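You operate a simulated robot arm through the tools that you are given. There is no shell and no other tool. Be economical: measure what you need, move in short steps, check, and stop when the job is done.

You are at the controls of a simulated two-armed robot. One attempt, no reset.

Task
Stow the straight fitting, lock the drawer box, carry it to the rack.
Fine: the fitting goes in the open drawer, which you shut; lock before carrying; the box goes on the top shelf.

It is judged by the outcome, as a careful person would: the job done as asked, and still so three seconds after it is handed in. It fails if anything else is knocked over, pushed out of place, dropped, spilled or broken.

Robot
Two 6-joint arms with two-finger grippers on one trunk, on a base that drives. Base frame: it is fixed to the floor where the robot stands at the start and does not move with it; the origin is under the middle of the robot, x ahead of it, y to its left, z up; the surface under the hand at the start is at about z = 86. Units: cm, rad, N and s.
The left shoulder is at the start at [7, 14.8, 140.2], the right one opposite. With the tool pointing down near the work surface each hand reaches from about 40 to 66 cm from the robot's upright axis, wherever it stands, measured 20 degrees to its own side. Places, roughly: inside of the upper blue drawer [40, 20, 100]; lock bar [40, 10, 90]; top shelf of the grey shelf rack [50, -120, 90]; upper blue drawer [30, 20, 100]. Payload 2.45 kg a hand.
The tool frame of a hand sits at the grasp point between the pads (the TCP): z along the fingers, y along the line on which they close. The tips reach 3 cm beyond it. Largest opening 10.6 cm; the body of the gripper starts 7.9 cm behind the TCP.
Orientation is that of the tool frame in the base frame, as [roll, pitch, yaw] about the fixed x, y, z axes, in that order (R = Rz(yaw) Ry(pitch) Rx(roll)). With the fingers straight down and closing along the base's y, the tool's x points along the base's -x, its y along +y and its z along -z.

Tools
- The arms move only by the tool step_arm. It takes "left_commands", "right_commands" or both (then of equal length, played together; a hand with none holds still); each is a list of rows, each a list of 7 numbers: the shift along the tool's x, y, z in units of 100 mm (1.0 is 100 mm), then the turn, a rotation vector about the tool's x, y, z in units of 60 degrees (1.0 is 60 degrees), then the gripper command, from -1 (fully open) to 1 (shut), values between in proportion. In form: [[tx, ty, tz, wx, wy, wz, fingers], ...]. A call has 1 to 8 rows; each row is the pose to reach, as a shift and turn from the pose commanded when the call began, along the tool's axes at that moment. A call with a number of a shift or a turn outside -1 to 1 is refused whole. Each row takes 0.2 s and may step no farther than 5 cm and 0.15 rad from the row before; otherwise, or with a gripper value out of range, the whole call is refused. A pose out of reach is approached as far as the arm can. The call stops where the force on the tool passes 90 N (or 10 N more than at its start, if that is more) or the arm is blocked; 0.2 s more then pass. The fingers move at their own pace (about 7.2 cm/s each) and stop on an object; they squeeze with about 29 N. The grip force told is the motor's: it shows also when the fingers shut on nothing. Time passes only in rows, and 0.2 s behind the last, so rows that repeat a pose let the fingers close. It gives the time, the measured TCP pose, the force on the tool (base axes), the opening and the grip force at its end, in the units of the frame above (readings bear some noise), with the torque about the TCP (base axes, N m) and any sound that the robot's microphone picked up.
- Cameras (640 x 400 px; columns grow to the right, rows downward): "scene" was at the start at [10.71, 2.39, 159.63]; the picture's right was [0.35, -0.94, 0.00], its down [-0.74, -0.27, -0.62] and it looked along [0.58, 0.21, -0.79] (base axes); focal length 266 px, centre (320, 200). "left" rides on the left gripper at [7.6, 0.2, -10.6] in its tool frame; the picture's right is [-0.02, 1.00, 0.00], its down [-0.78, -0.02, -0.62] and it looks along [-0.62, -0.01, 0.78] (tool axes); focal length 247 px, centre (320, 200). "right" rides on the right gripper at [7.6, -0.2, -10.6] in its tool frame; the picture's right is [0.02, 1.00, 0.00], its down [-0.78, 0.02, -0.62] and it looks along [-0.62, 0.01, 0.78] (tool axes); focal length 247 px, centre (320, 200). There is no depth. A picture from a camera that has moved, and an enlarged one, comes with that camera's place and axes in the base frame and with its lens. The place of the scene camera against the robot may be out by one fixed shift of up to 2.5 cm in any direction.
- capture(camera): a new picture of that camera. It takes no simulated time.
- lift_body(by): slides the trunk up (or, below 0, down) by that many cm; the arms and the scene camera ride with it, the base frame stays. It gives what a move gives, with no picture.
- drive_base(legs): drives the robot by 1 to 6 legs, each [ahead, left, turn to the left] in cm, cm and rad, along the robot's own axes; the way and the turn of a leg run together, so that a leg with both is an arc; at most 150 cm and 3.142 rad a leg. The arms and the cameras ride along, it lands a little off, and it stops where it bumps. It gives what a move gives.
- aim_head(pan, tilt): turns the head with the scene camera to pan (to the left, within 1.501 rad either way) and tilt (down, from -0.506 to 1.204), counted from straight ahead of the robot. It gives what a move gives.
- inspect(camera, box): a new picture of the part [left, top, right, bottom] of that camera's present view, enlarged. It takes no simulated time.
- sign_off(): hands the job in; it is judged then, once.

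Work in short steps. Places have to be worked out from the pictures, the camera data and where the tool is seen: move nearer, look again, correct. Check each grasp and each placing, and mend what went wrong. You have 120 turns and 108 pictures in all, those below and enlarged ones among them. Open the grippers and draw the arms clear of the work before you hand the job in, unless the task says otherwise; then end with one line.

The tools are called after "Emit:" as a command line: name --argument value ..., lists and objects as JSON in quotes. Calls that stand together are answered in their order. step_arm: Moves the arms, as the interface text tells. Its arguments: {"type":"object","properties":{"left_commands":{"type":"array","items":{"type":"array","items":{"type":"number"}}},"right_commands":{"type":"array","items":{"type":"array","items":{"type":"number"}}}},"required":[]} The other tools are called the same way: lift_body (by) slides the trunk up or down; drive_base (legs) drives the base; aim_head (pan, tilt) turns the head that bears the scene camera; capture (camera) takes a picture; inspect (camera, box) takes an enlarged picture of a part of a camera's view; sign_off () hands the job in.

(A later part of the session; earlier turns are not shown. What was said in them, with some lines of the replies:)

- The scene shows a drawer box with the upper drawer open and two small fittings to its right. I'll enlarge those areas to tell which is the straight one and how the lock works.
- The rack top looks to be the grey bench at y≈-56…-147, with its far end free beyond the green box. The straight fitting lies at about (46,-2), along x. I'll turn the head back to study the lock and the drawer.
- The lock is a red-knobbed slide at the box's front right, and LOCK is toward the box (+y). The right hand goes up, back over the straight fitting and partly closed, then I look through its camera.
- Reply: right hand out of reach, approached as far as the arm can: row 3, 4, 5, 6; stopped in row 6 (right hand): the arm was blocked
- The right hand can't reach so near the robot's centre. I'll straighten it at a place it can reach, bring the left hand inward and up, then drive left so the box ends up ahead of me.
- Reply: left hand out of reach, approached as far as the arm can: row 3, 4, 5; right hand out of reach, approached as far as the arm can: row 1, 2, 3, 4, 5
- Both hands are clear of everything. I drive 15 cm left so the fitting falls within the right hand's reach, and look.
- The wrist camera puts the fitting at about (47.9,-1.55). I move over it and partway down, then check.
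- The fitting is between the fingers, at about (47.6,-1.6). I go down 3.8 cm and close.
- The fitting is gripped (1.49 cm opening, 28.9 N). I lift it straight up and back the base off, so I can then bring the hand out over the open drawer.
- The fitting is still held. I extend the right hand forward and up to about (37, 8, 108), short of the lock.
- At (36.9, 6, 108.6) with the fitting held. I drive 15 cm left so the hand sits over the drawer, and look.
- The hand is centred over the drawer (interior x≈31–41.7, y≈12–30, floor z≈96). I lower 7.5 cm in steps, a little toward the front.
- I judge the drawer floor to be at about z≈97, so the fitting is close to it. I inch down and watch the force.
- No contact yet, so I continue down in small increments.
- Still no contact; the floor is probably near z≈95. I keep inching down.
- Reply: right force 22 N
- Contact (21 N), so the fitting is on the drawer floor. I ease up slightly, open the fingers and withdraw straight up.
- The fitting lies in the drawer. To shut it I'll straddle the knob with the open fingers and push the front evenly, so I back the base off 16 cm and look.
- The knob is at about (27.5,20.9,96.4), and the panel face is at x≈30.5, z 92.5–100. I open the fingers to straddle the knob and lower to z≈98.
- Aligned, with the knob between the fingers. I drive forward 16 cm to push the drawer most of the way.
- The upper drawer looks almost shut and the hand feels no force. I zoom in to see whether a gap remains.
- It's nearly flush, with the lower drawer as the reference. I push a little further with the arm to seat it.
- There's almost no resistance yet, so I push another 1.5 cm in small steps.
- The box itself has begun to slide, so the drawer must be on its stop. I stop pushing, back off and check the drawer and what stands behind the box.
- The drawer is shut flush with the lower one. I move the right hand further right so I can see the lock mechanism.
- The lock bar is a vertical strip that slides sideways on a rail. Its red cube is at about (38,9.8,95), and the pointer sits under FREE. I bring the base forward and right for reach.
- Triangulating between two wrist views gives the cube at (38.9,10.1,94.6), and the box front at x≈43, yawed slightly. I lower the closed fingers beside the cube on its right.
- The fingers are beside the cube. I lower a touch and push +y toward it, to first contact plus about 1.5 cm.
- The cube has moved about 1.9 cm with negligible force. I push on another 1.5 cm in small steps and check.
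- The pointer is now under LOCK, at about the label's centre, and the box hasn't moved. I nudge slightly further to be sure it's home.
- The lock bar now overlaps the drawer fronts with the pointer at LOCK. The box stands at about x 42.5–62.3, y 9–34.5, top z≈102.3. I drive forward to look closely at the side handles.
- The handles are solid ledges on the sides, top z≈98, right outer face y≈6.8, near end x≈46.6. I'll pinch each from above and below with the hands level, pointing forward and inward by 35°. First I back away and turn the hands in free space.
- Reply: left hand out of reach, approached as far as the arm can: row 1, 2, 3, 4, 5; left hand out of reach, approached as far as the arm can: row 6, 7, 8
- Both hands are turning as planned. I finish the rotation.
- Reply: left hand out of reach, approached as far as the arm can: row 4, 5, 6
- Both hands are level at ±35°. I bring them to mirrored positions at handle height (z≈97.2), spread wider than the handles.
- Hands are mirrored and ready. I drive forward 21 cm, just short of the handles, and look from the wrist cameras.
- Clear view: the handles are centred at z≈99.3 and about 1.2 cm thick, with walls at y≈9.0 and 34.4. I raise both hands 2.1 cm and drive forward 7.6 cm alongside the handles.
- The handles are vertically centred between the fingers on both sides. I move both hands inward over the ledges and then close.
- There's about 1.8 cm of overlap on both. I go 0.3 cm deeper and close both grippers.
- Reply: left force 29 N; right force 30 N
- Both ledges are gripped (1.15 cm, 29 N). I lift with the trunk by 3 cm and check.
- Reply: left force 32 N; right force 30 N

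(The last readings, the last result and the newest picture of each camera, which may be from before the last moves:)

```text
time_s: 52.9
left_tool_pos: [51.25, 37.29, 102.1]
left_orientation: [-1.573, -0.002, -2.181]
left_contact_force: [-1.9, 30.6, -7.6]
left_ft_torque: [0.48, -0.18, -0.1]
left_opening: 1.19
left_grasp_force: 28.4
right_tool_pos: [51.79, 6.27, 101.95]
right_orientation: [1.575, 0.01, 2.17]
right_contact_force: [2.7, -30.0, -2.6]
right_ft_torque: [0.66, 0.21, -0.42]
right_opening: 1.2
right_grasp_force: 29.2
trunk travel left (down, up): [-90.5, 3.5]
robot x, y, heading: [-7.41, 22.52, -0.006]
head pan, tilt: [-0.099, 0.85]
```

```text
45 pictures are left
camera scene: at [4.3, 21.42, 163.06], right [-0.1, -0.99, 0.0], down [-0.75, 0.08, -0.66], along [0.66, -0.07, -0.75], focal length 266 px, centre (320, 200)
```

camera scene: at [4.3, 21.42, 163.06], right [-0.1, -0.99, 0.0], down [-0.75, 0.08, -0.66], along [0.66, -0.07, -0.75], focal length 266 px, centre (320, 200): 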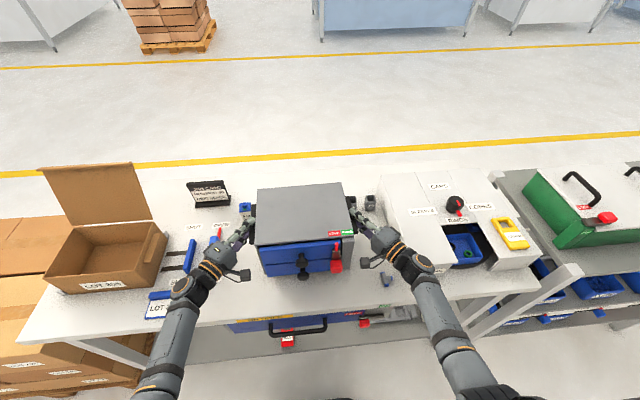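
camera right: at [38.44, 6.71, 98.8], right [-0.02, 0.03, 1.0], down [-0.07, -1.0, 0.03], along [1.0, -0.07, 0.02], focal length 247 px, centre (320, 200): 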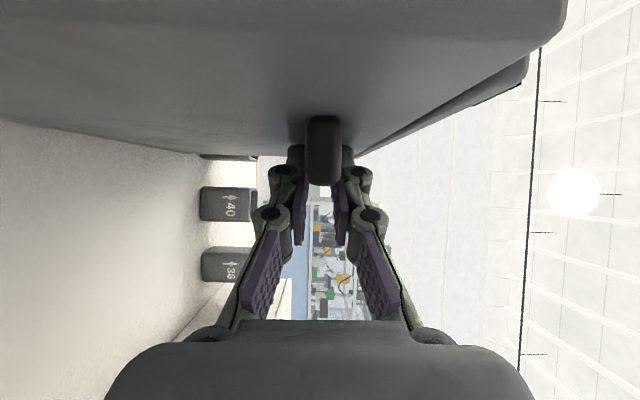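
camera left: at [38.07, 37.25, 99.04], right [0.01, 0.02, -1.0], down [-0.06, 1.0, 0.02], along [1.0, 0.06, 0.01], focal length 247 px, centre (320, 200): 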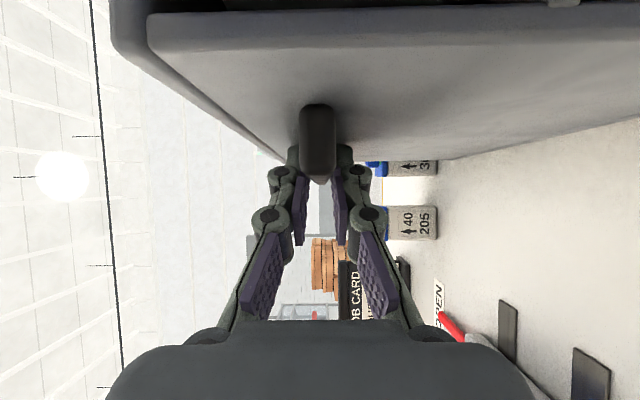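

The box is rising with the hands. I lift another 3.4 cm and check the level from the wrist.

Emit:
lift_body --by 3.4

Emit:
capture --camera "right"

Emit:
inspect --camera "scene" --box '[220, 160, 400, 300]'

```text
time_s: 53.7
left_tool_pos: [51.56, 37.35, 105.5]
left_orientation: [-1.576, -0.003, -2.183]
left_contact_force: [-1.8, 30.5, -8.3]
left_ft_torque: [0.5, -0.27, 0.16]
left_opening: 1.15
left_grasp_force: 28.8
right_tool_pos: [51.86, 6.32, 105.36]
right_orientation: [1.577, 0.01, 2.17]
right_contact_force: [2.2, -30.8, -2.9]
right_ft_torque: [0.67, 0.25, -0.52]
right_opening: 1.18
right_grasp_force: 28.9
trunk travel left (down, up): [-93.9, 0.1]
robot x, y, heading: [-7.39, 22.41, 0.001]
head pan, tilt: [-0.099, 0.85]
```

```text
44 pictures are left
camera right: at [38.77, 6.72, 105.04], right [-0.01, 0.03, 1.0], down [-0.07, -1.0, 0.03], along [1.0, -0.07, 0.01], focal length 247 px, centre (320, 200)
```

right: 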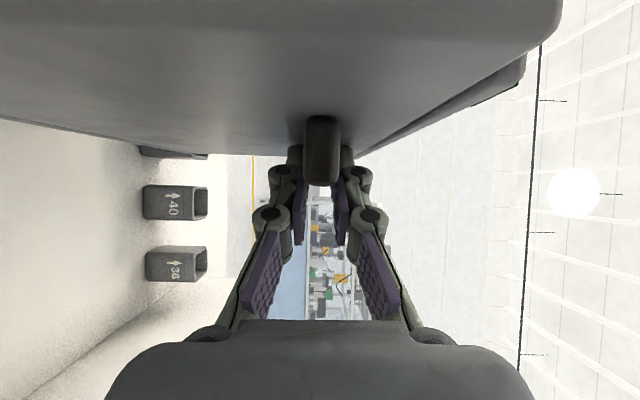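

```text
2.86 times, centred on (310, 230) of scene
camera zoom: at [4.46, 21.42, 166.45], right [-0.1, -0.99, 0.0], down [-0.75, 0.08, -0.66], along [0.66, -0.07, -0.75], focal length 760 px, centre (349, 114)
```

zoom: 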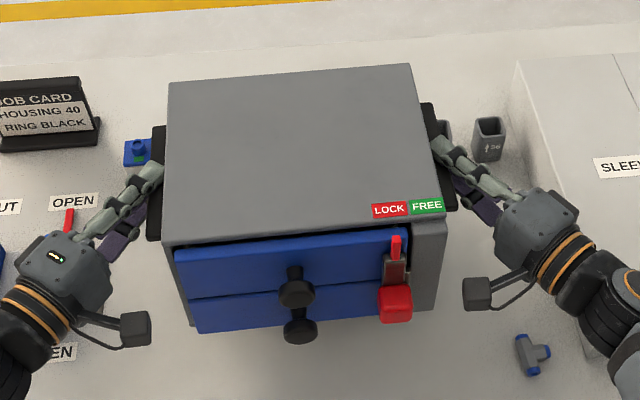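

The box is lifted level with its lock bar in LOCK. I back away 40 cm from the bench, then turn the head to survey the rack.

Emit:
drive_base --legs '[[-20, 0, 0], [-20, 0, 0]]'

Emit:
aim_head --pan -1.0 --tilt 0.5

Emit:
capture --camera "scene"

```text
time_s: 56.5
left_tool_pos: [11.71, 37.38, 105.23]
left_orientation: [-1.574, -0.003, -2.186]
left_contact_force: [-0.6, 29.5, -8.5]
left_ft_torque: [0.52, -0.25, 0.48]
left_opening: 1.17
left_grasp_force: 29.1
right_tool_pos: [11.98, 6.3, 105.19]
right_orientation: [1.579, 0.009, 2.166]
right_contact_force: [1.4, -29.2, -3.8]
right_ft_torque: [0.67, 0.22, -0.68]
right_opening: 1.18
right_grasp_force: 28.7
trunk travel left (down, up): [-93.9, 0.1]
robot x, y, heading: [-47.53, 22.76, -0.004]
head pan, tilt: [-0.099, 0.85]
```

```text
time_s: 57.7
left_tool_pos: [11.4, 37.43, 105.36]
left_orientation: [-1.575, -0.001, -2.186]
left_contact_force: [1.8, 0.2, -7.3]
left_ft_torque: [0.53, -0.13, -0.03]
left_opening: 1.17
left_grasp_force: 29.2
right_tool_pos: [11.78, 6.43, 105.23]
right_orientation: [1.575, 0.011, 2.165]
right_contact_force: [-0.6, 0.2, -2.9]
right_ft_torque: [0.52, 0.13, 0.39]
right_opening: 1.17
right_grasp_force: 28.6
trunk travel left (down, up): [-93.9, 0.1]
robot x, y, heading: [-47.5, 22.81, -0.007]
head pan, tilt: [-1.0, 0.499]
```

```text
42 pictures are left
camera scene: at [-38.57, 14.71, 169.44], right [-0.84, -0.54, 0.0], down [-0.26, 0.4, -0.88], along [0.47, -0.74, -0.48], focal length 266 px, centre (320, 200)
```

scene: 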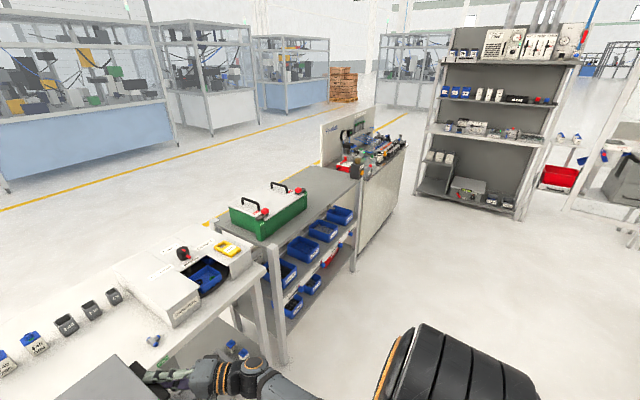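

The aisle is clear and the rack's far end is free beyond the green box. I drive 100 cm right, in two legs, with the box well in front of the bench edge.

Emit:
drive_base --legs '[[0, -50, 0], [0, -50, 0]]'

Emit:
aim_head --pan -0.4 --tilt 0.75

Emit:
capture --camera "scene"

```text
time_s: 63.2
left_tool_pos: [10.43, -63.33, 105.54]
left_orientation: [-1.572, -0.001, -2.182]
left_contact_force: [-0.7, 7.9, -7.9]
left_ft_torque: [0.61, -0.2, 0.09]
left_opening: 1.16
left_grasp_force: 28.9
right_tool_pos: [10.77, -94.37, 105.44]
right_orientation: [1.577, 0.014, 2.168]
right_contact_force: [0.1, -8.0, -2.8]
right_ft_torque: [0.43, 0.19, -0.23]
right_opening: 1.17
right_grasp_force: 29.1
trunk travel left (down, up): [-93.9, 0.1]
robot x, y, heading: [-48.06, -78.73, -0.001]
head pan, tilt: [-1.0, 0.499]
```

```text
time_s: 64.2
left_tool_pos: [10.27, -63.7, 105.38]
left_orientation: [-1.576, -0.002, -2.183]
left_contact_force: [1.5, -0.6, -7.3]
left_ft_torque: [0.52, -0.15, 0.05]
left_opening: 1.18
left_grasp_force: 28.8
right_tool_pos: [10.77, -94.58, 105.34]
right_orientation: [1.576, 0.01, 2.169]
right_contact_force: [-1.4, 1.1, -4.0]
right_ft_torque: [0.32, 0.15, 0.33]
right_opening: 1.2
right_grasp_force: 28.8
trunk travel left (down, up): [-93.9, 0.1]
robot x, y, heading: [-48.5, -78.44, 0.002]
head pan, tilt: [-0.4, 0.75]
```

```text
41 pictures are left
camera scene: at [-36.92, -81.9, 167.26], right [-0.39, -0.92, 0.0], down [-0.63, 0.27, -0.73], along [0.67, -0.29, -0.68], focal length 266 px, centre (320, 200)
```

scene: 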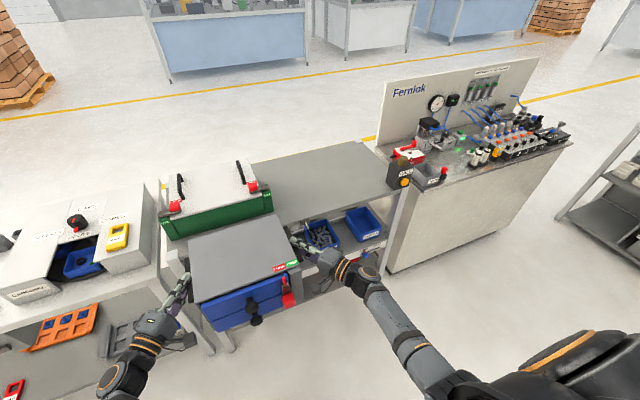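

The free part of the rack top is about x 32–76, y -94…-149. I aim for box centre y≈-118, near the front. I raise both hands 4 cm together for clearance, then drive right 39 cm.

Emit:
step_arm --right_commands '[[0, 0.1, 0, 0, 0, 0, 1], [0, 0.2, 0, 0, 0, 0, 1], [0, 0.3, 0, 0, 0, 0, 1], [0, 0.4, 0, 0, 0, 0, 1], [0, 0.4, 0, 0, 0, 0, 1]]' --left_commands '[[0, -0.1, 0, 0, 0, 0, 1], [0, -0.2, 0, 0, 0, 0, 1], [0, -0.3, 0, 0, 0, 0, 1], [0, -0.4, 0, 0, 0, 0, 1], [0, -0.4, 0, 0, 0, 0, 1]]'

Emit:
drive_base --legs '[[0, -39, 0]]'

Emit:
capture --camera "scene"

Emit:
capture --camera "right"

Emit:
capture --camera "left"

```text
time_s: 65.4
left_tool_pos: [10.53, -63.55, 109.5]
left_orientation: [-1.574, 0.0, -2.183]
left_contact_force: [0.3, 4.1, -8.2]
left_ft_torque: [0.74, -0.16, -0.05]
left_opening: 1.17
left_grasp_force: 28.9
right_tool_pos: [10.83, -94.63, 109.31]
right_orientation: [1.578, 0.01, 2.167]
right_contact_force: [-0.7, -5.9, -2.9]
right_ft_torque: [0.49, 0.21, 0.49]
right_opening: 1.18
right_grasp_force: 29.5
trunk travel left (down, up): [-93.9, 0.1]
robot x, y, heading: [-48.32, -78.5, 0.0]
head pan, tilt: [-0.4, 0.75]
```

```text
time_s: 67.8
left_tool_pos: [10.31, -102.2, 109.48]
left_orientation: [-1.574, -0.003, -2.191]
left_contact_force: [-0.3, 17.6, -8.7]
left_ft_torque: [0.66, -0.19, 0.37]
left_opening: 1.17
left_grasp_force: 28.8
right_tool_pos: [10.36, -133.11, 109.37]
right_orientation: [1.578, 0.012, 2.161]
right_contact_force: [0.1, -18.5, -2.4]
right_ft_torque: [0.45, 0.23, -0.63]
right_opening: 1.18
right_grasp_force: 29.3
trunk travel left (down, up): [-93.9, 0.1]
robot x, y, heading: [-48.79, -116.87, -0.008]
head pan, tilt: [-0.4, 0.75]
```

```text
40 pictures are left
camera scene: at [-37.26, -120.02, 167.26], right [-0.4, -0.92, 0.0], down [-0.63, 0.27, -0.73], along [0.67, -0.29, -0.68], focal length 266 px, centre (320, 200)
```

scene: 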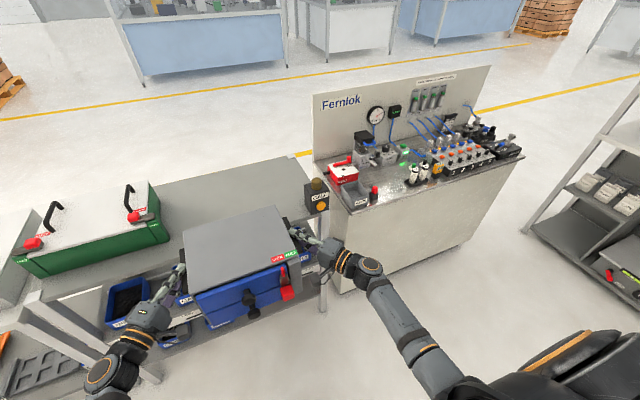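

```text
39 pictures are left
camera right: at [-2.78, -132.64, 109.02], right [-0.01, 0.03, 1.0], down [-0.08, -1.0, 0.03], along [1.0, -0.08, 0.02], focal length 247 px, centre (320, 200)
```

right: 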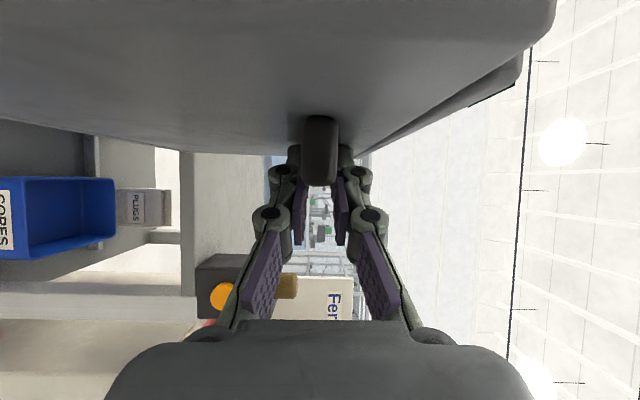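

```text
38 pictures are left
camera left: at [-2.86, -102.16, 109.38], right [0.01, 0.02, -1.0], down [-0.05, 1.0, 0.02], along [1.0, 0.05, 0.01], focal length 247 px, centre (320, 200)
```

left: 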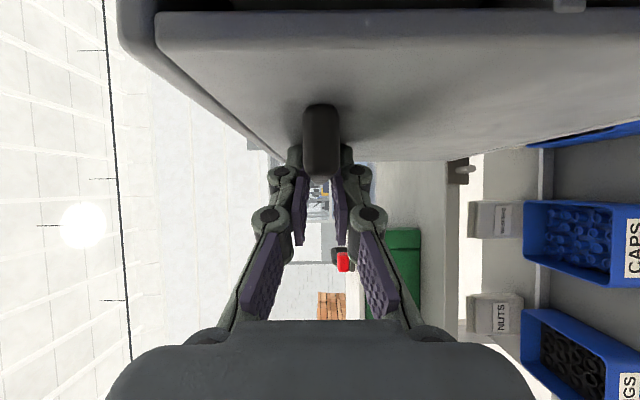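

There's a beacon-like item at the rack's right front corner that the right hand must not touch. The shelf surface looks to be at about z≈91.5. I zoom in to locate the beacon and the rack edges.

Emit:
inspect --camera "scene" --box '[280, 150, 360, 250]'

Emit:
inspect --camera "right" --box '[160, 230, 320, 330]'

Emit:
capture --camera "scene"

```text
4.00 times, centred on (320, 200) of scene
camera zoom: at [-37.26, -120.02, 167.26], right [-0.4, -0.92, 0.0], down [-0.63, 0.27, -0.73], along [0.67, -0.29, -0.68], focal length 1064 px, centre (320, 200)
```

zoom: 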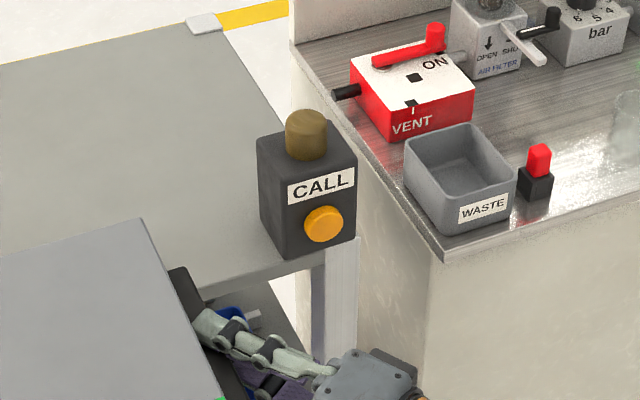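

```text
4.00 times, centred on (240, 280) of right
camera zoom: at [-2.78, -132.64, 109.02], right [-0.01, 0.03, 1.0], down [-0.08, -1.0, 0.03], along [1.0, -0.08, 0.02], focal length 988 px, centre (640, -120)
```

zoom: 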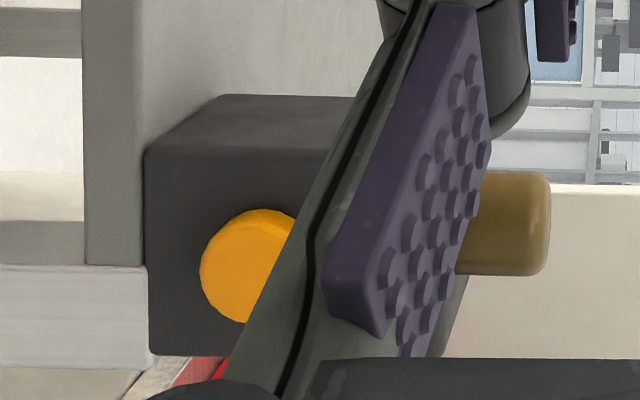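

```text
35 pictures are left
camera scene: at [-37.26, -120.02, 167.26], right [-0.4, -0.92, 0.0], down [-0.63, 0.27, -0.73], along [0.67, -0.29, -0.68], focal length 266 px, centre (320, 200)
```

scene: 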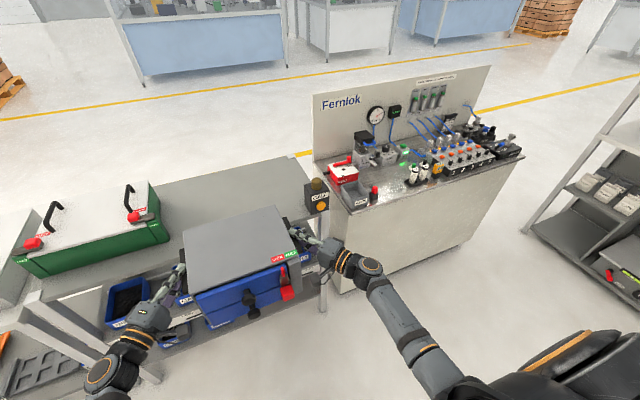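

The shelf top is at z≈91.5 with its front at x≈34. The CALL box occupies y<-145.7 at the front corner, and the green box's edge is at y≈-94. I drive forward 30 cm and 1.5 cm left, then check clearances.

Emit:
drive_base --legs '[[15, 1.5, 0.005], [13, 0, 0]]'

Emit:
capture --camera "right"

Emit:
capture --camera "left"

Emit:
capture --camera "scene"

```text
time_s: 70.1
left_tool_pos: [38.42, -100.46, 109.61]
left_orientation: [-1.576, 0.001, -2.181]
left_contact_force: [0.2, -0.2, -9.0]
left_ft_torque: [0.64, -0.19, -0.07]
left_opening: 1.19
left_grasp_force: 28.7
right_tool_pos: [38.78, -131.57, 109.35]
right_orientation: [1.574, 0.01, 2.167]
right_contact_force: [0.4, 1.2, -2.3]
right_ft_torque: [0.44, 0.22, 0.09]
right_opening: 1.18
right_grasp_force: 29.1
trunk travel left (down, up): [-93.9, 0.1]
robot x, y, heading: [-20.19, -115.29, -0.005]
head pan, tilt: [-0.4, 0.75]
```

```text
34 pictures are left
camera right: at [25.65, -131.08, 109.05], right [-0.01, 0.03, 1.0], down [-0.07, -1.0, 0.03], along [1.0, -0.07, 0.02], focal length 247 px, centre (320, 200)
```

right: 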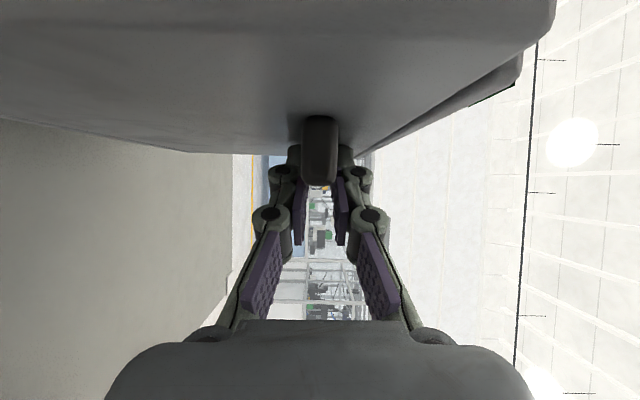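

```text
33 pictures are left
camera left: at [25.33, -100.59, 109.43], right [0.01, 0.02, -1.0], down [-0.06, 1.0, 0.02], along [1.0, 0.06, 0.01], focal length 247 px, centre (320, 200)
```

left: 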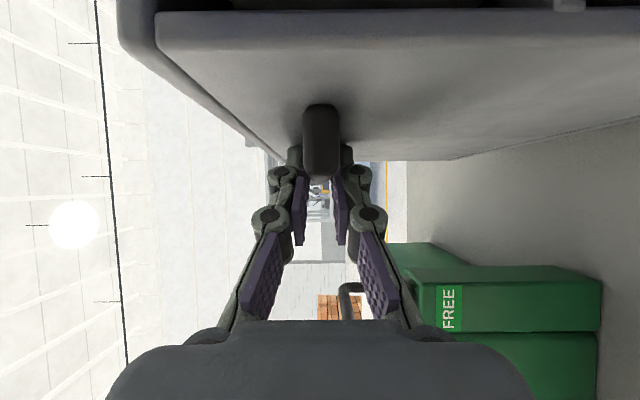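

```text
32 pictures are left
camera scene: at [-9.0, -118.79, 167.27], right [-0.39, -0.92, 0.0], down [-0.63, 0.27, -0.73], along [0.67, -0.29, -0.68], focal length 266 px, centre (320, 200)
```

scene: 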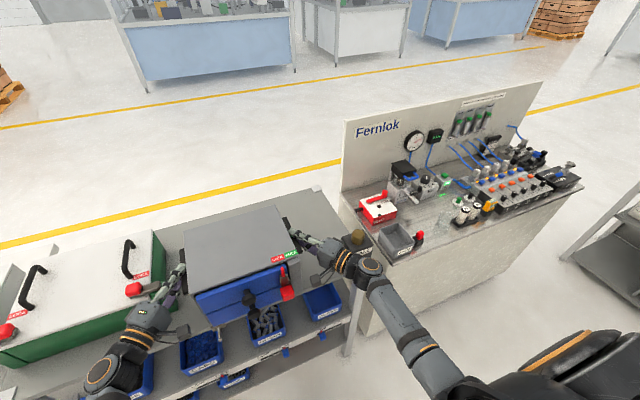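

Clearances look right: the green box's front corner is at about (41.2,-95), and the CALL box is to the right of the wrist. I drive the final 6 cm.

Emit:
drive_base --legs '[[6, 0, 0]]'

Emit:
capture --camera "scene"

Emit:
inspect --camera "scene" --box '[100, 200, 420, 400]'

```text
time_s: 71.1
left_tool_pos: [43.74, -100.48, 109.83]
left_orientation: [-1.567, 0.004, -2.182]
left_contact_force: [0.1, -0.9, -6.5]
left_ft_torque: [0.66, -0.15, 0.15]
left_opening: 1.16
left_grasp_force: 28.7
right_tool_pos: [44.02, -131.6, 109.73]
right_orientation: [1.571, 0.015, 2.166]
right_contact_force: [-2.8, 1.7, -2.5]
right_ft_torque: [0.39, 0.26, 0.08]
right_opening: 1.21
right_grasp_force: 28.8
trunk travel left (down, up): [-93.9, 0.1]
robot x, y, heading: [-14.46, -115.4, -0.002]
head pan, tilt: [-0.4, 0.75]
```

```text
31 pictures are left
camera scene: at [-3.99, -118.84, 167.36], right [-0.39, -0.92, 0.0], down [-0.62, 0.27, -0.73], along [0.68, -0.29, -0.68], focal length 266 px, centre (320, 200)
```

scene: 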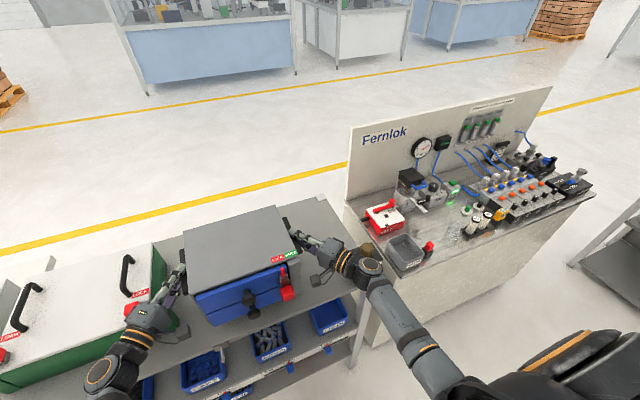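

```text
2.00 times, centred on (260, 300) of scene
camera zoom: at [-3.99, -118.84, 167.36], right [-0.39, -0.92, 0.0], down [-0.62, 0.27, -0.73], along [0.68, -0.29, -0.68], focal length 532 px, centre (440, 0)
```

zoom: 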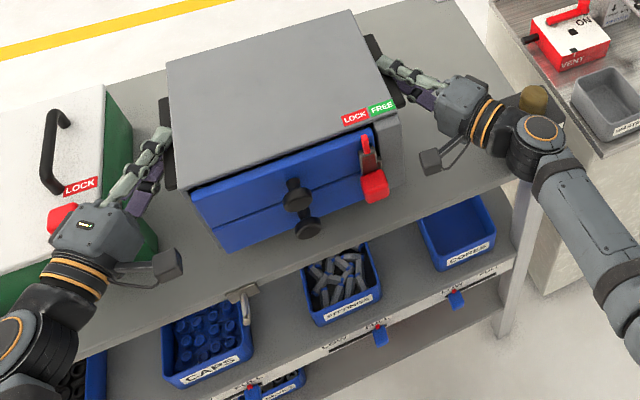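

The hands clear the red knob at about (44,-87) and the CALL box. I lower with the trunk by 4 cm first.

Emit:
lift_body --by -4.0

Emit:
capture --camera "left"

Emit:
inspect --camera "scene" --box '[100, 200, 420, 400]'

```text
time_s: 71.9
left_tool_pos: [44.47, -100.57, 105.2]
left_orientation: [-1.579, 0.0, -2.181]
left_contact_force: [1.2, -1.7, -6.8]
left_ft_torque: [0.41, 0.02, 0.05]
left_opening: 1.17
left_grasp_force: 28.8
right_tool_pos: [44.89, -131.53, 105.32]
right_orientation: [1.577, 0.008, 2.167]
right_contact_force: [-0.1, 2.8, -2.6]
right_ft_torque: [0.45, 0.27, 0.04]
right_opening: 1.21
right_grasp_force: 28.3
trunk travel left (down, up): [-89.9, 4.1]
robot x, y, heading: [-14.16, -115.75, -0.005]
head pan, tilt: [-0.4, 0.75]
```

```text
29 pictures are left
camera left: at [31.47, -100.61, 105.27], right [0.01, 0.02, -1.0], down [-0.06, 1.0, 0.02], along [1.0, 0.06, 0.01], focal length 247 px, centre (320, 200)
```

left: 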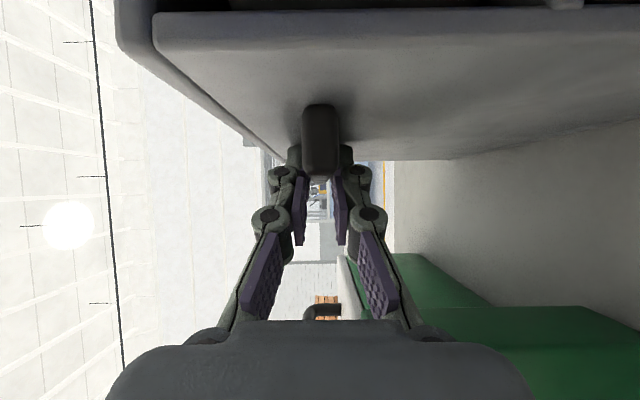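

```text
2.00 times, centred on (260, 300) of scene
camera zoom: at [-2.69, -118.81, 163.24], right [-0.39, -0.92, 0.0], down [-0.63, 0.27, -0.73], along [0.67, -0.29, -0.68], focal length 532 px, centre (440, 0)
```

zoom: 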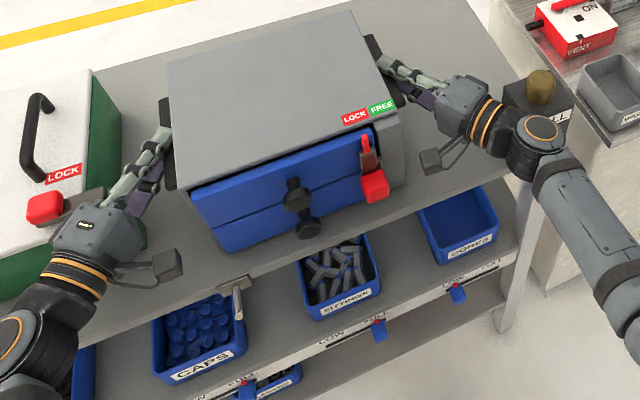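

Still free, not yet in contact. I check the gap between the left gripper housing and the green box's lock bar before going lower.

Emit:
inspect --camera "scene" --box '[100, 270, 200, 370]'

Emit:
inspect --camera "scene" --box '[300, 220, 400, 320]'

```text
4.00 times, centred on (150, 320) of scene
camera zoom: at [-2.69, -118.81, 163.24], right [-0.39, -0.92, 0.0], down [-0.63, 0.27, -0.73], along [0.67, -0.29, -0.68], focal length 1064 px, centre (1000, -280)
```

zoom: 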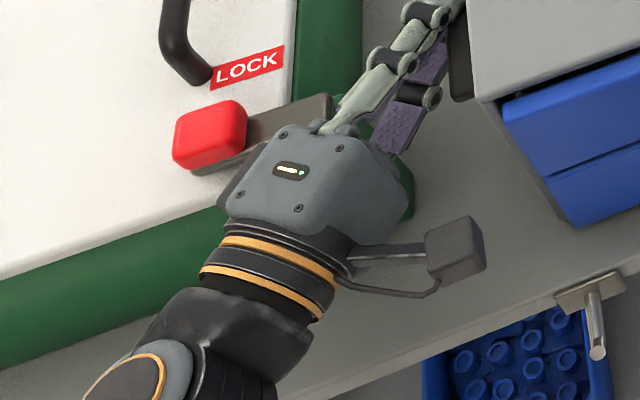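

```text
4.00 times, centred on (350, 270) of scene
camera zoom: at [-2.69, -118.81, 163.24], right [-0.39, -0.92, 0.0], down [-0.63, 0.27, -0.73], along [0.67, -0.29, -0.68], focal length 1064 px, centre (200, -80)
```

zoom: 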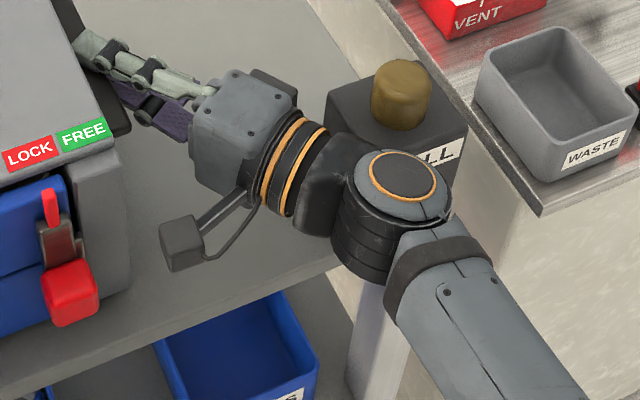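

No contact, with gaps of 1–2 cm on both sides and only a little descent left. I lower in small steps and watch the forces.

Emit:
lift_body --by -0.4

Emit:
lift_body --by -0.3

```text
time_s: 72.5
left_tool_pos: [44.37, -100.47, 105.2]
left_orientation: [-1.573, -0.002, -2.182]
left_contact_force: [2.9, 0.3, -1.6]
left_ft_torque: [-0.03, 0.02, 0.41]
left_opening: 1.19
left_grasp_force: 29.1
right_tool_pos: [44.77, -131.61, 105.06]
right_orientation: [1.572, 0.009, 2.168]
right_contact_force: [1.0, -0.3, 10.4]
right_ft_torque: [0.67, 0.04, 0.07]
right_opening: 1.17
right_grasp_force: 29.0
trunk travel left (down, up): [-89.5, 4.5]
robot x, y, heading: [-14.44, -115.04, -0.008]
head pan, tilt: [-0.4, 0.75]
```

```text
time_s: 73.0
left_tool_pos: [44.46, -100.44, 105.05]
left_orientation: [-1.568, 0.002, -2.182]
left_contact_force: [8.1, 5.0, 10.0]
left_ft_torque: [-0.28, -0.17, 0.56]
left_opening: 1.17
left_grasp_force: 28.4
right_tool_pos: [44.8, -131.36, 105.2]
right_orientation: [1.568, 0.014, 2.169]
right_contact_force: [8.9, -4.8, 25.7]
right_ft_torque: [0.91, -0.25, 0.03]
right_opening: 1.19
right_grasp_force: 29.1
trunk travel left (down, up): [-89.2, 4.8]
robot x, y, heading: [-14.14, -115.25, -0.002]
head pan, tilt: [-0.4, 0.75]
```

The box rests on the shelf, as both hands are now pushed upward. I relieve the press slightly, then open both grippers.

Emit:
lift_body --by 0.25

Emit:
step_arm --right_commands '[[0, 0, 0, 0, 0, 0, 0.7], [0, 0, 0, 0, 0, 0, 0.3], [0, 0, 0, 0, 0, 0, 0.1], [0, 0, 0, 0, 0, 0, 0.1]]' --left_commands '[[0, 0, 0, 0, 0, 0, 0.7], [0, 0, 0, 0, 0, 0, 0.3], [0, 0, 0, 0, 0, 0, 0.1], [0, 0, 0, 0, 0, 0, 0.1]]'

Emit:
capture --camera "right"

Emit:
capture --camera "left"

```text
time_s: 73.5
left_tool_pos: [44.17, -100.48, 105.1]
left_orientation: [-1.573, -0.001, -2.182]
left_contact_force: [5.5, 6.6, 8.5]
left_ft_torque: [-0.16, -0.15, 0.49]
left_opening: 1.17
left_grasp_force: 29.3
right_tool_pos: [44.61, -131.55, 105.01]
right_orientation: [1.572, 0.013, 2.167]
right_contact_force: [6.3, -6.4, 25.1]
right_ft_torque: [0.86, -0.24, -0.26]
right_opening: 1.19
right_grasp_force: 28.8
trunk travel left (down, up): [-89.5, 4.5]
robot x, y, heading: [-14.32, -115.55, -0.004]
head pan, tilt: [-0.4, 0.75]
```

```text
time_s: 74.5
left_tool_pos: [44.37, -100.62, 104.92]
left_orientation: [-1.574, 0.001, -2.182]
left_contact_force: [-1.0, 1.3, -1.8]
left_ft_torque: [0.01, 0.0, 0.02]
left_opening: 4.75
left_grasp_force: 0.0
right_tool_pos: [44.66, -131.39, 104.78]
right_orientation: [1.578, 0.01, 2.166]
right_contact_force: [-0.8, -2.0, -0.5]
right_ft_torque: [0.04, -0.02, 0.01]
right_opening: 4.73
right_grasp_force: 0.0
trunk travel left (down, up): [-89.5, 4.5]
robot x, y, heading: [-14.28, -115.22, -0.008]
head pan, tilt: [-0.4, 0.75]
```

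```text
25 pictures are left
camera right: at [31.55, -131.13, 104.55], right [-0.01, 0.03, 1.0], down [-0.07, -1.0, 0.03], along [1.0, -0.07, 0.01], focal length 247 px, centre (320, 200)
```

right: 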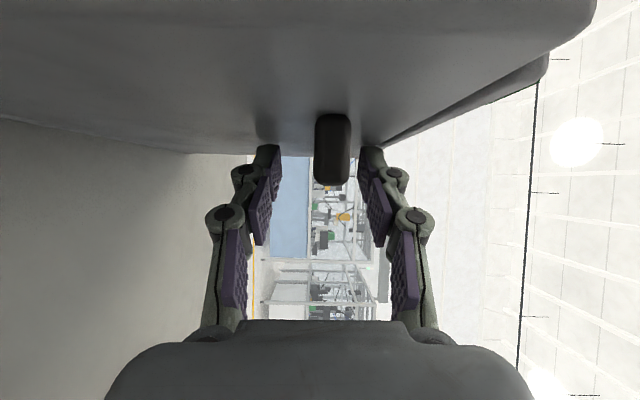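

```text
24 pictures are left
camera left: at [31.24, -100.65, 104.93], right [0.01, 0.02, -1.0], down [-0.06, 1.0, 0.02], along [1.0, 0.06, 0.01], focal length 247 px, centre (320, 200)
```

left: 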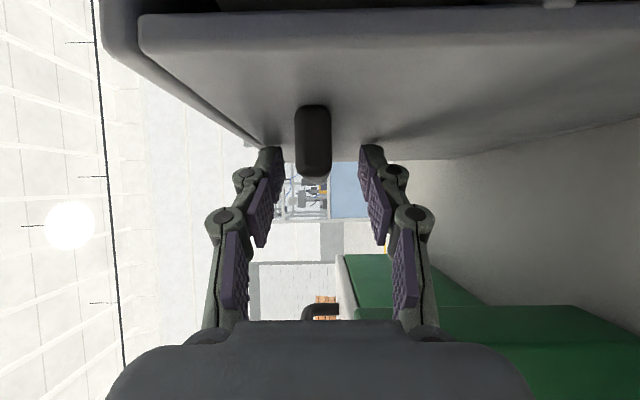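

Both released, with the ledges free between the open fingers. I draw each hand back 0.6 cm along its axis, then drive straight back.

Emit:
step_arm --right_commands '[[0, 0, -0.06, 0, 0, 0, 0.1], [0, 0, -0.06, 0, 0, 0, 0.1]]' --left_commands '[[0, 0, -0.06, 0, 0, 0, 0.1], [0, 0, -0.06, 0, 0, 0, 0.1]]'

Emit:
drive_base --legs '[[-5, 0, 0]]'

Emit:
inspect --camera "scene" --box '[100, 160, 420, 360]'

```text
time_s: 75.1
left_tool_pos: [43.9, -100.15, 105.09]
left_orientation: [-1.574, 0.0, -2.182]
left_contact_force: [-0.5, -0.4, 0.6]
left_ft_torque: [-0.02, -0.02, -0.04]
left_opening: 4.77
left_grasp_force: 0.0
right_tool_pos: [44.16, -132.0, 104.79]
right_orientation: [1.576, 0.009, 2.168]
right_contact_force: [0.5, 0.7, 0.0]
right_ft_torque: [-0.04, 0.02, 0.01]
right_opening: 4.77
right_grasp_force: 0.0
trunk travel left (down, up): [-89.5, 4.5]
robot x, y, heading: [-14.32, -115.44, -0.002]
head pan, tilt: [-0.4, 0.75]
```

```text
time_s: 76.0
left_tool_pos: [39.33, -100.15, 104.71]
left_orientation: [-1.58, -0.005, -2.183]
left_contact_force: [0.4, 0.4, 0.1]
left_ft_torque: [-0.01, -0.02, 0.0]
left_opening: 4.77
left_grasp_force: 0.1
right_tool_pos: [39.64, -132.1, 104.45]
right_orientation: [1.581, 0.007, 2.166]
right_contact_force: [0.6, 0.8, -0.1]
right_ft_torque: [0.04, -0.03, 0.06]
right_opening: 4.79
right_grasp_force: 0.1
trunk travel left (down, up): [-89.5, 4.5]
robot x, y, heading: [-19.16, -115.24, -0.012]
head pan, tilt: [-0.4, 0.75]
```

```text
2.00 times, centred on (260, 260) of scene
camera zoom: at [-7.23, -118.83, 162.74], right [-0.39, -0.92, 0.0], down [-0.63, 0.27, -0.73], along [0.67, -0.29, -0.69], focal length 532 px, centre (440, 80)
```

zoom: 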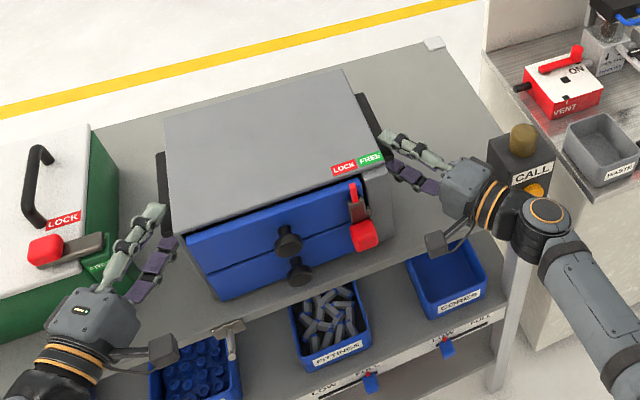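

The box stays put and locked. I drive further back, well clear, and take a final look.

Emit:
drive_base --legs '[[-30, 0, 0]]'

Emit:
capture --camera "scene"

Emit:
inspect --camera "scene" --box '[160, 120, 360, 270]'

```text
time_s: 78.1
left_tool_pos: [8.82, -100.06, 104.96]
left_orientation: [-1.578, 0.0, -2.186]
left_contact_force: [-0.2, 0.0, -0.9]
left_ft_torque: [-0.04, 0.0, 0.0]
left_opening: 4.77
left_grasp_force: 0.1
right_tool_pos: [9.11, -131.91, 104.66]
right_orientation: [1.578, 0.011, 2.163]
right_contact_force: [-0.1, 0.4, -0.2]
right_ft_torque: [0.0, 0.03, 0.03]
right_opening: 4.75
right_grasp_force: 0.1
trunk travel left (down, up): [-89.5, 4.5]
robot x, y, heading: [-49.47, -114.89, -0.008]
head pan, tilt: [-0.4, 0.75]
```

```text
22 pictures are left
camera scene: at [-38.08, -118.63, 162.81], right [-0.4, -0.92, 0.0], down [-0.63, 0.27, -0.73], along [0.67, -0.29, -0.68], focal length 266 px, centre (320, 200)
```

scene: 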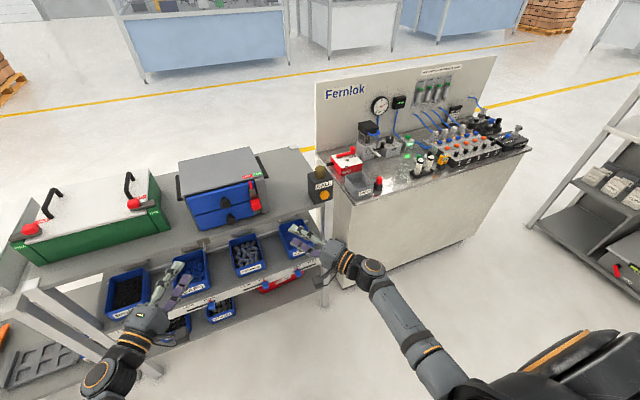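

```text
2.67 times, centred on (260, 195) of scene
camera zoom: at [-38.08, -118.63, 162.81], right [-0.4, -0.92, 0.0], down [-0.63, 0.27, -0.73], along [0.67, -0.29, -0.68], focal length 709 px, centre (480, 213)
```

zoom: 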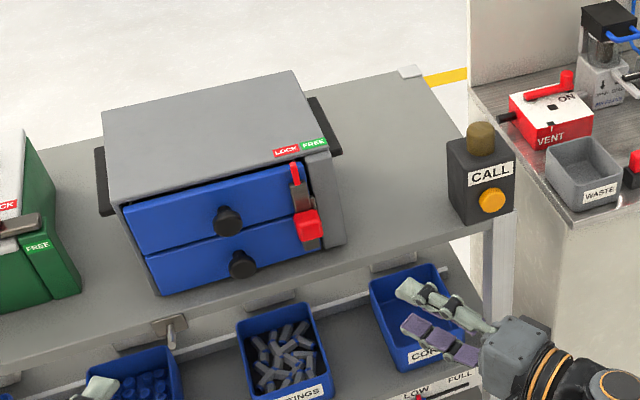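

The box stands fully on the shelf. I check closely that the drawer is fully shut and the lock engaged.

Emit:
inspect --camera "scene" --box '[185, 165, 285, 235]'

```text
5.71 times, centred on (235, 200) of scene
camera zoom: at [-38.08, -118.63, 162.81], right [-0.4, -0.92, 0.0], down [-0.63, 0.27, -0.73], along [0.67, -0.29, -0.68], focal length 1520 px, centre (806, 200)
```

zoom: 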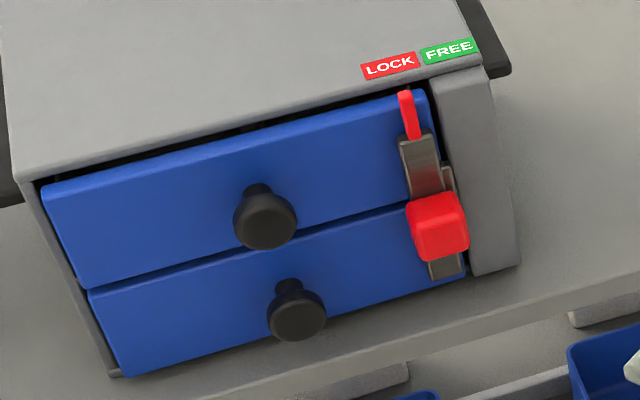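

Both drawers are flush, and the bar crosses both with the pointer at LOCK. One last look back at the bench to confirm nothing else was disturbed.

Emit:
aim_head --pan 0.8 --tilt 0.5

Emit:
inspect --camera "scene" --box '[100, 60, 500, 320]'

```text
time_s: 79.5
left_tool_pos: [8.8, -99.99, 105.0]
left_orientation: [-1.575, 0.0, -2.184]
left_contact_force: [-0.5, 0.3, -0.4]
left_ft_torque: [-0.02, 0.02, -0.01]
left_opening: 4.76
left_grasp_force: 0.0
right_tool_pos: [9.0, -131.94, 104.86]
right_orientation: [1.577, 0.01, 2.166]
right_contact_force: [0.5, 0.6, 0.5]
right_ft_torque: [0.02, -0.01, 0.02]
right_opening: 4.77
right_grasp_force: 0.2
trunk travel left (down, up): [-89.5, 4.5]
robot x, y, heading: [-49.48, -115.12, -0.005]
head pan, tilt: [0.799, 0.499]
```

```text
1.54 times, centred on (300, 190) of scene
camera zoom: at [-39.51, -108.88, 165.02], right [0.71, -0.7, 0.0], down [-0.34, -0.34, -0.88], along [0.62, 0.62, -0.48], focal length 409 px, centre (351, 215)
```

zoom: 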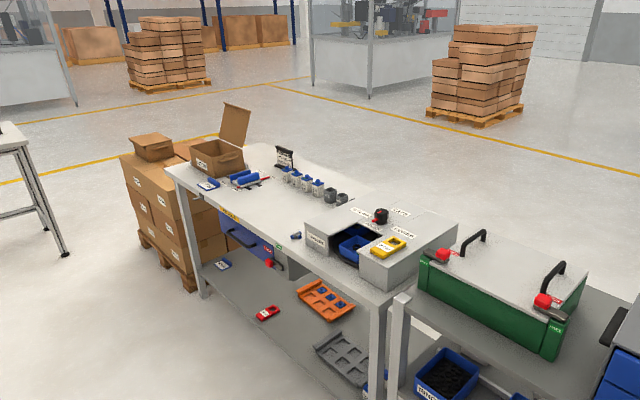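

The bench items, including the bottles, sockets and T-fitting, are standing in place. I open both grippers fully and hand in.

Emit:
step_arm --right_commands '[[0, 0, 0, 0, 0, 0, -0.5], [0, 0, 0, 0, 0, 0, -1], [0, 0, 0, 0, 0, 0, -1]]' --left_commands '[[0, 0, 0, 0, 0, 0, -0.5], [0, 0, 0, 0, 0, 0, -1], [0, 0, 0, 0, 0, 0, -1]]'

Emit:
sign_off

```text
time_s: 80.3
left_tool_pos: [8.73, -99.95, 105.05]
left_orientation: [-1.574, -0.001, -2.185]
left_contact_force: [0.3, 0.1, -0.4]
left_ft_torque: [0.02, 0.0, 0.03]
left_opening: 10.59
left_grasp_force: 0.0
right_tool_pos: [8.99, -131.8, 104.87]
right_orientation: [1.576, 0.012, 2.165]
right_contact_force: [0.4, 0.8, 0.1]
right_ft_torque: [0.0, 0.01, 0.04]
right_opening: 10.6
right_grasp_force: 0.0
trunk travel left (down, up): [-89.5, 4.5]
robot x, y, heading: [-49.62, -114.96, -0.008]
head pan, tilt: [0.799, 0.499]
```

```text
The job is handed in.
```

The straight fitting is in the upper drawer, the drawer is shut and locked, and the box stands on the rack's top shelf; I saw nothing else knocked over or moved.
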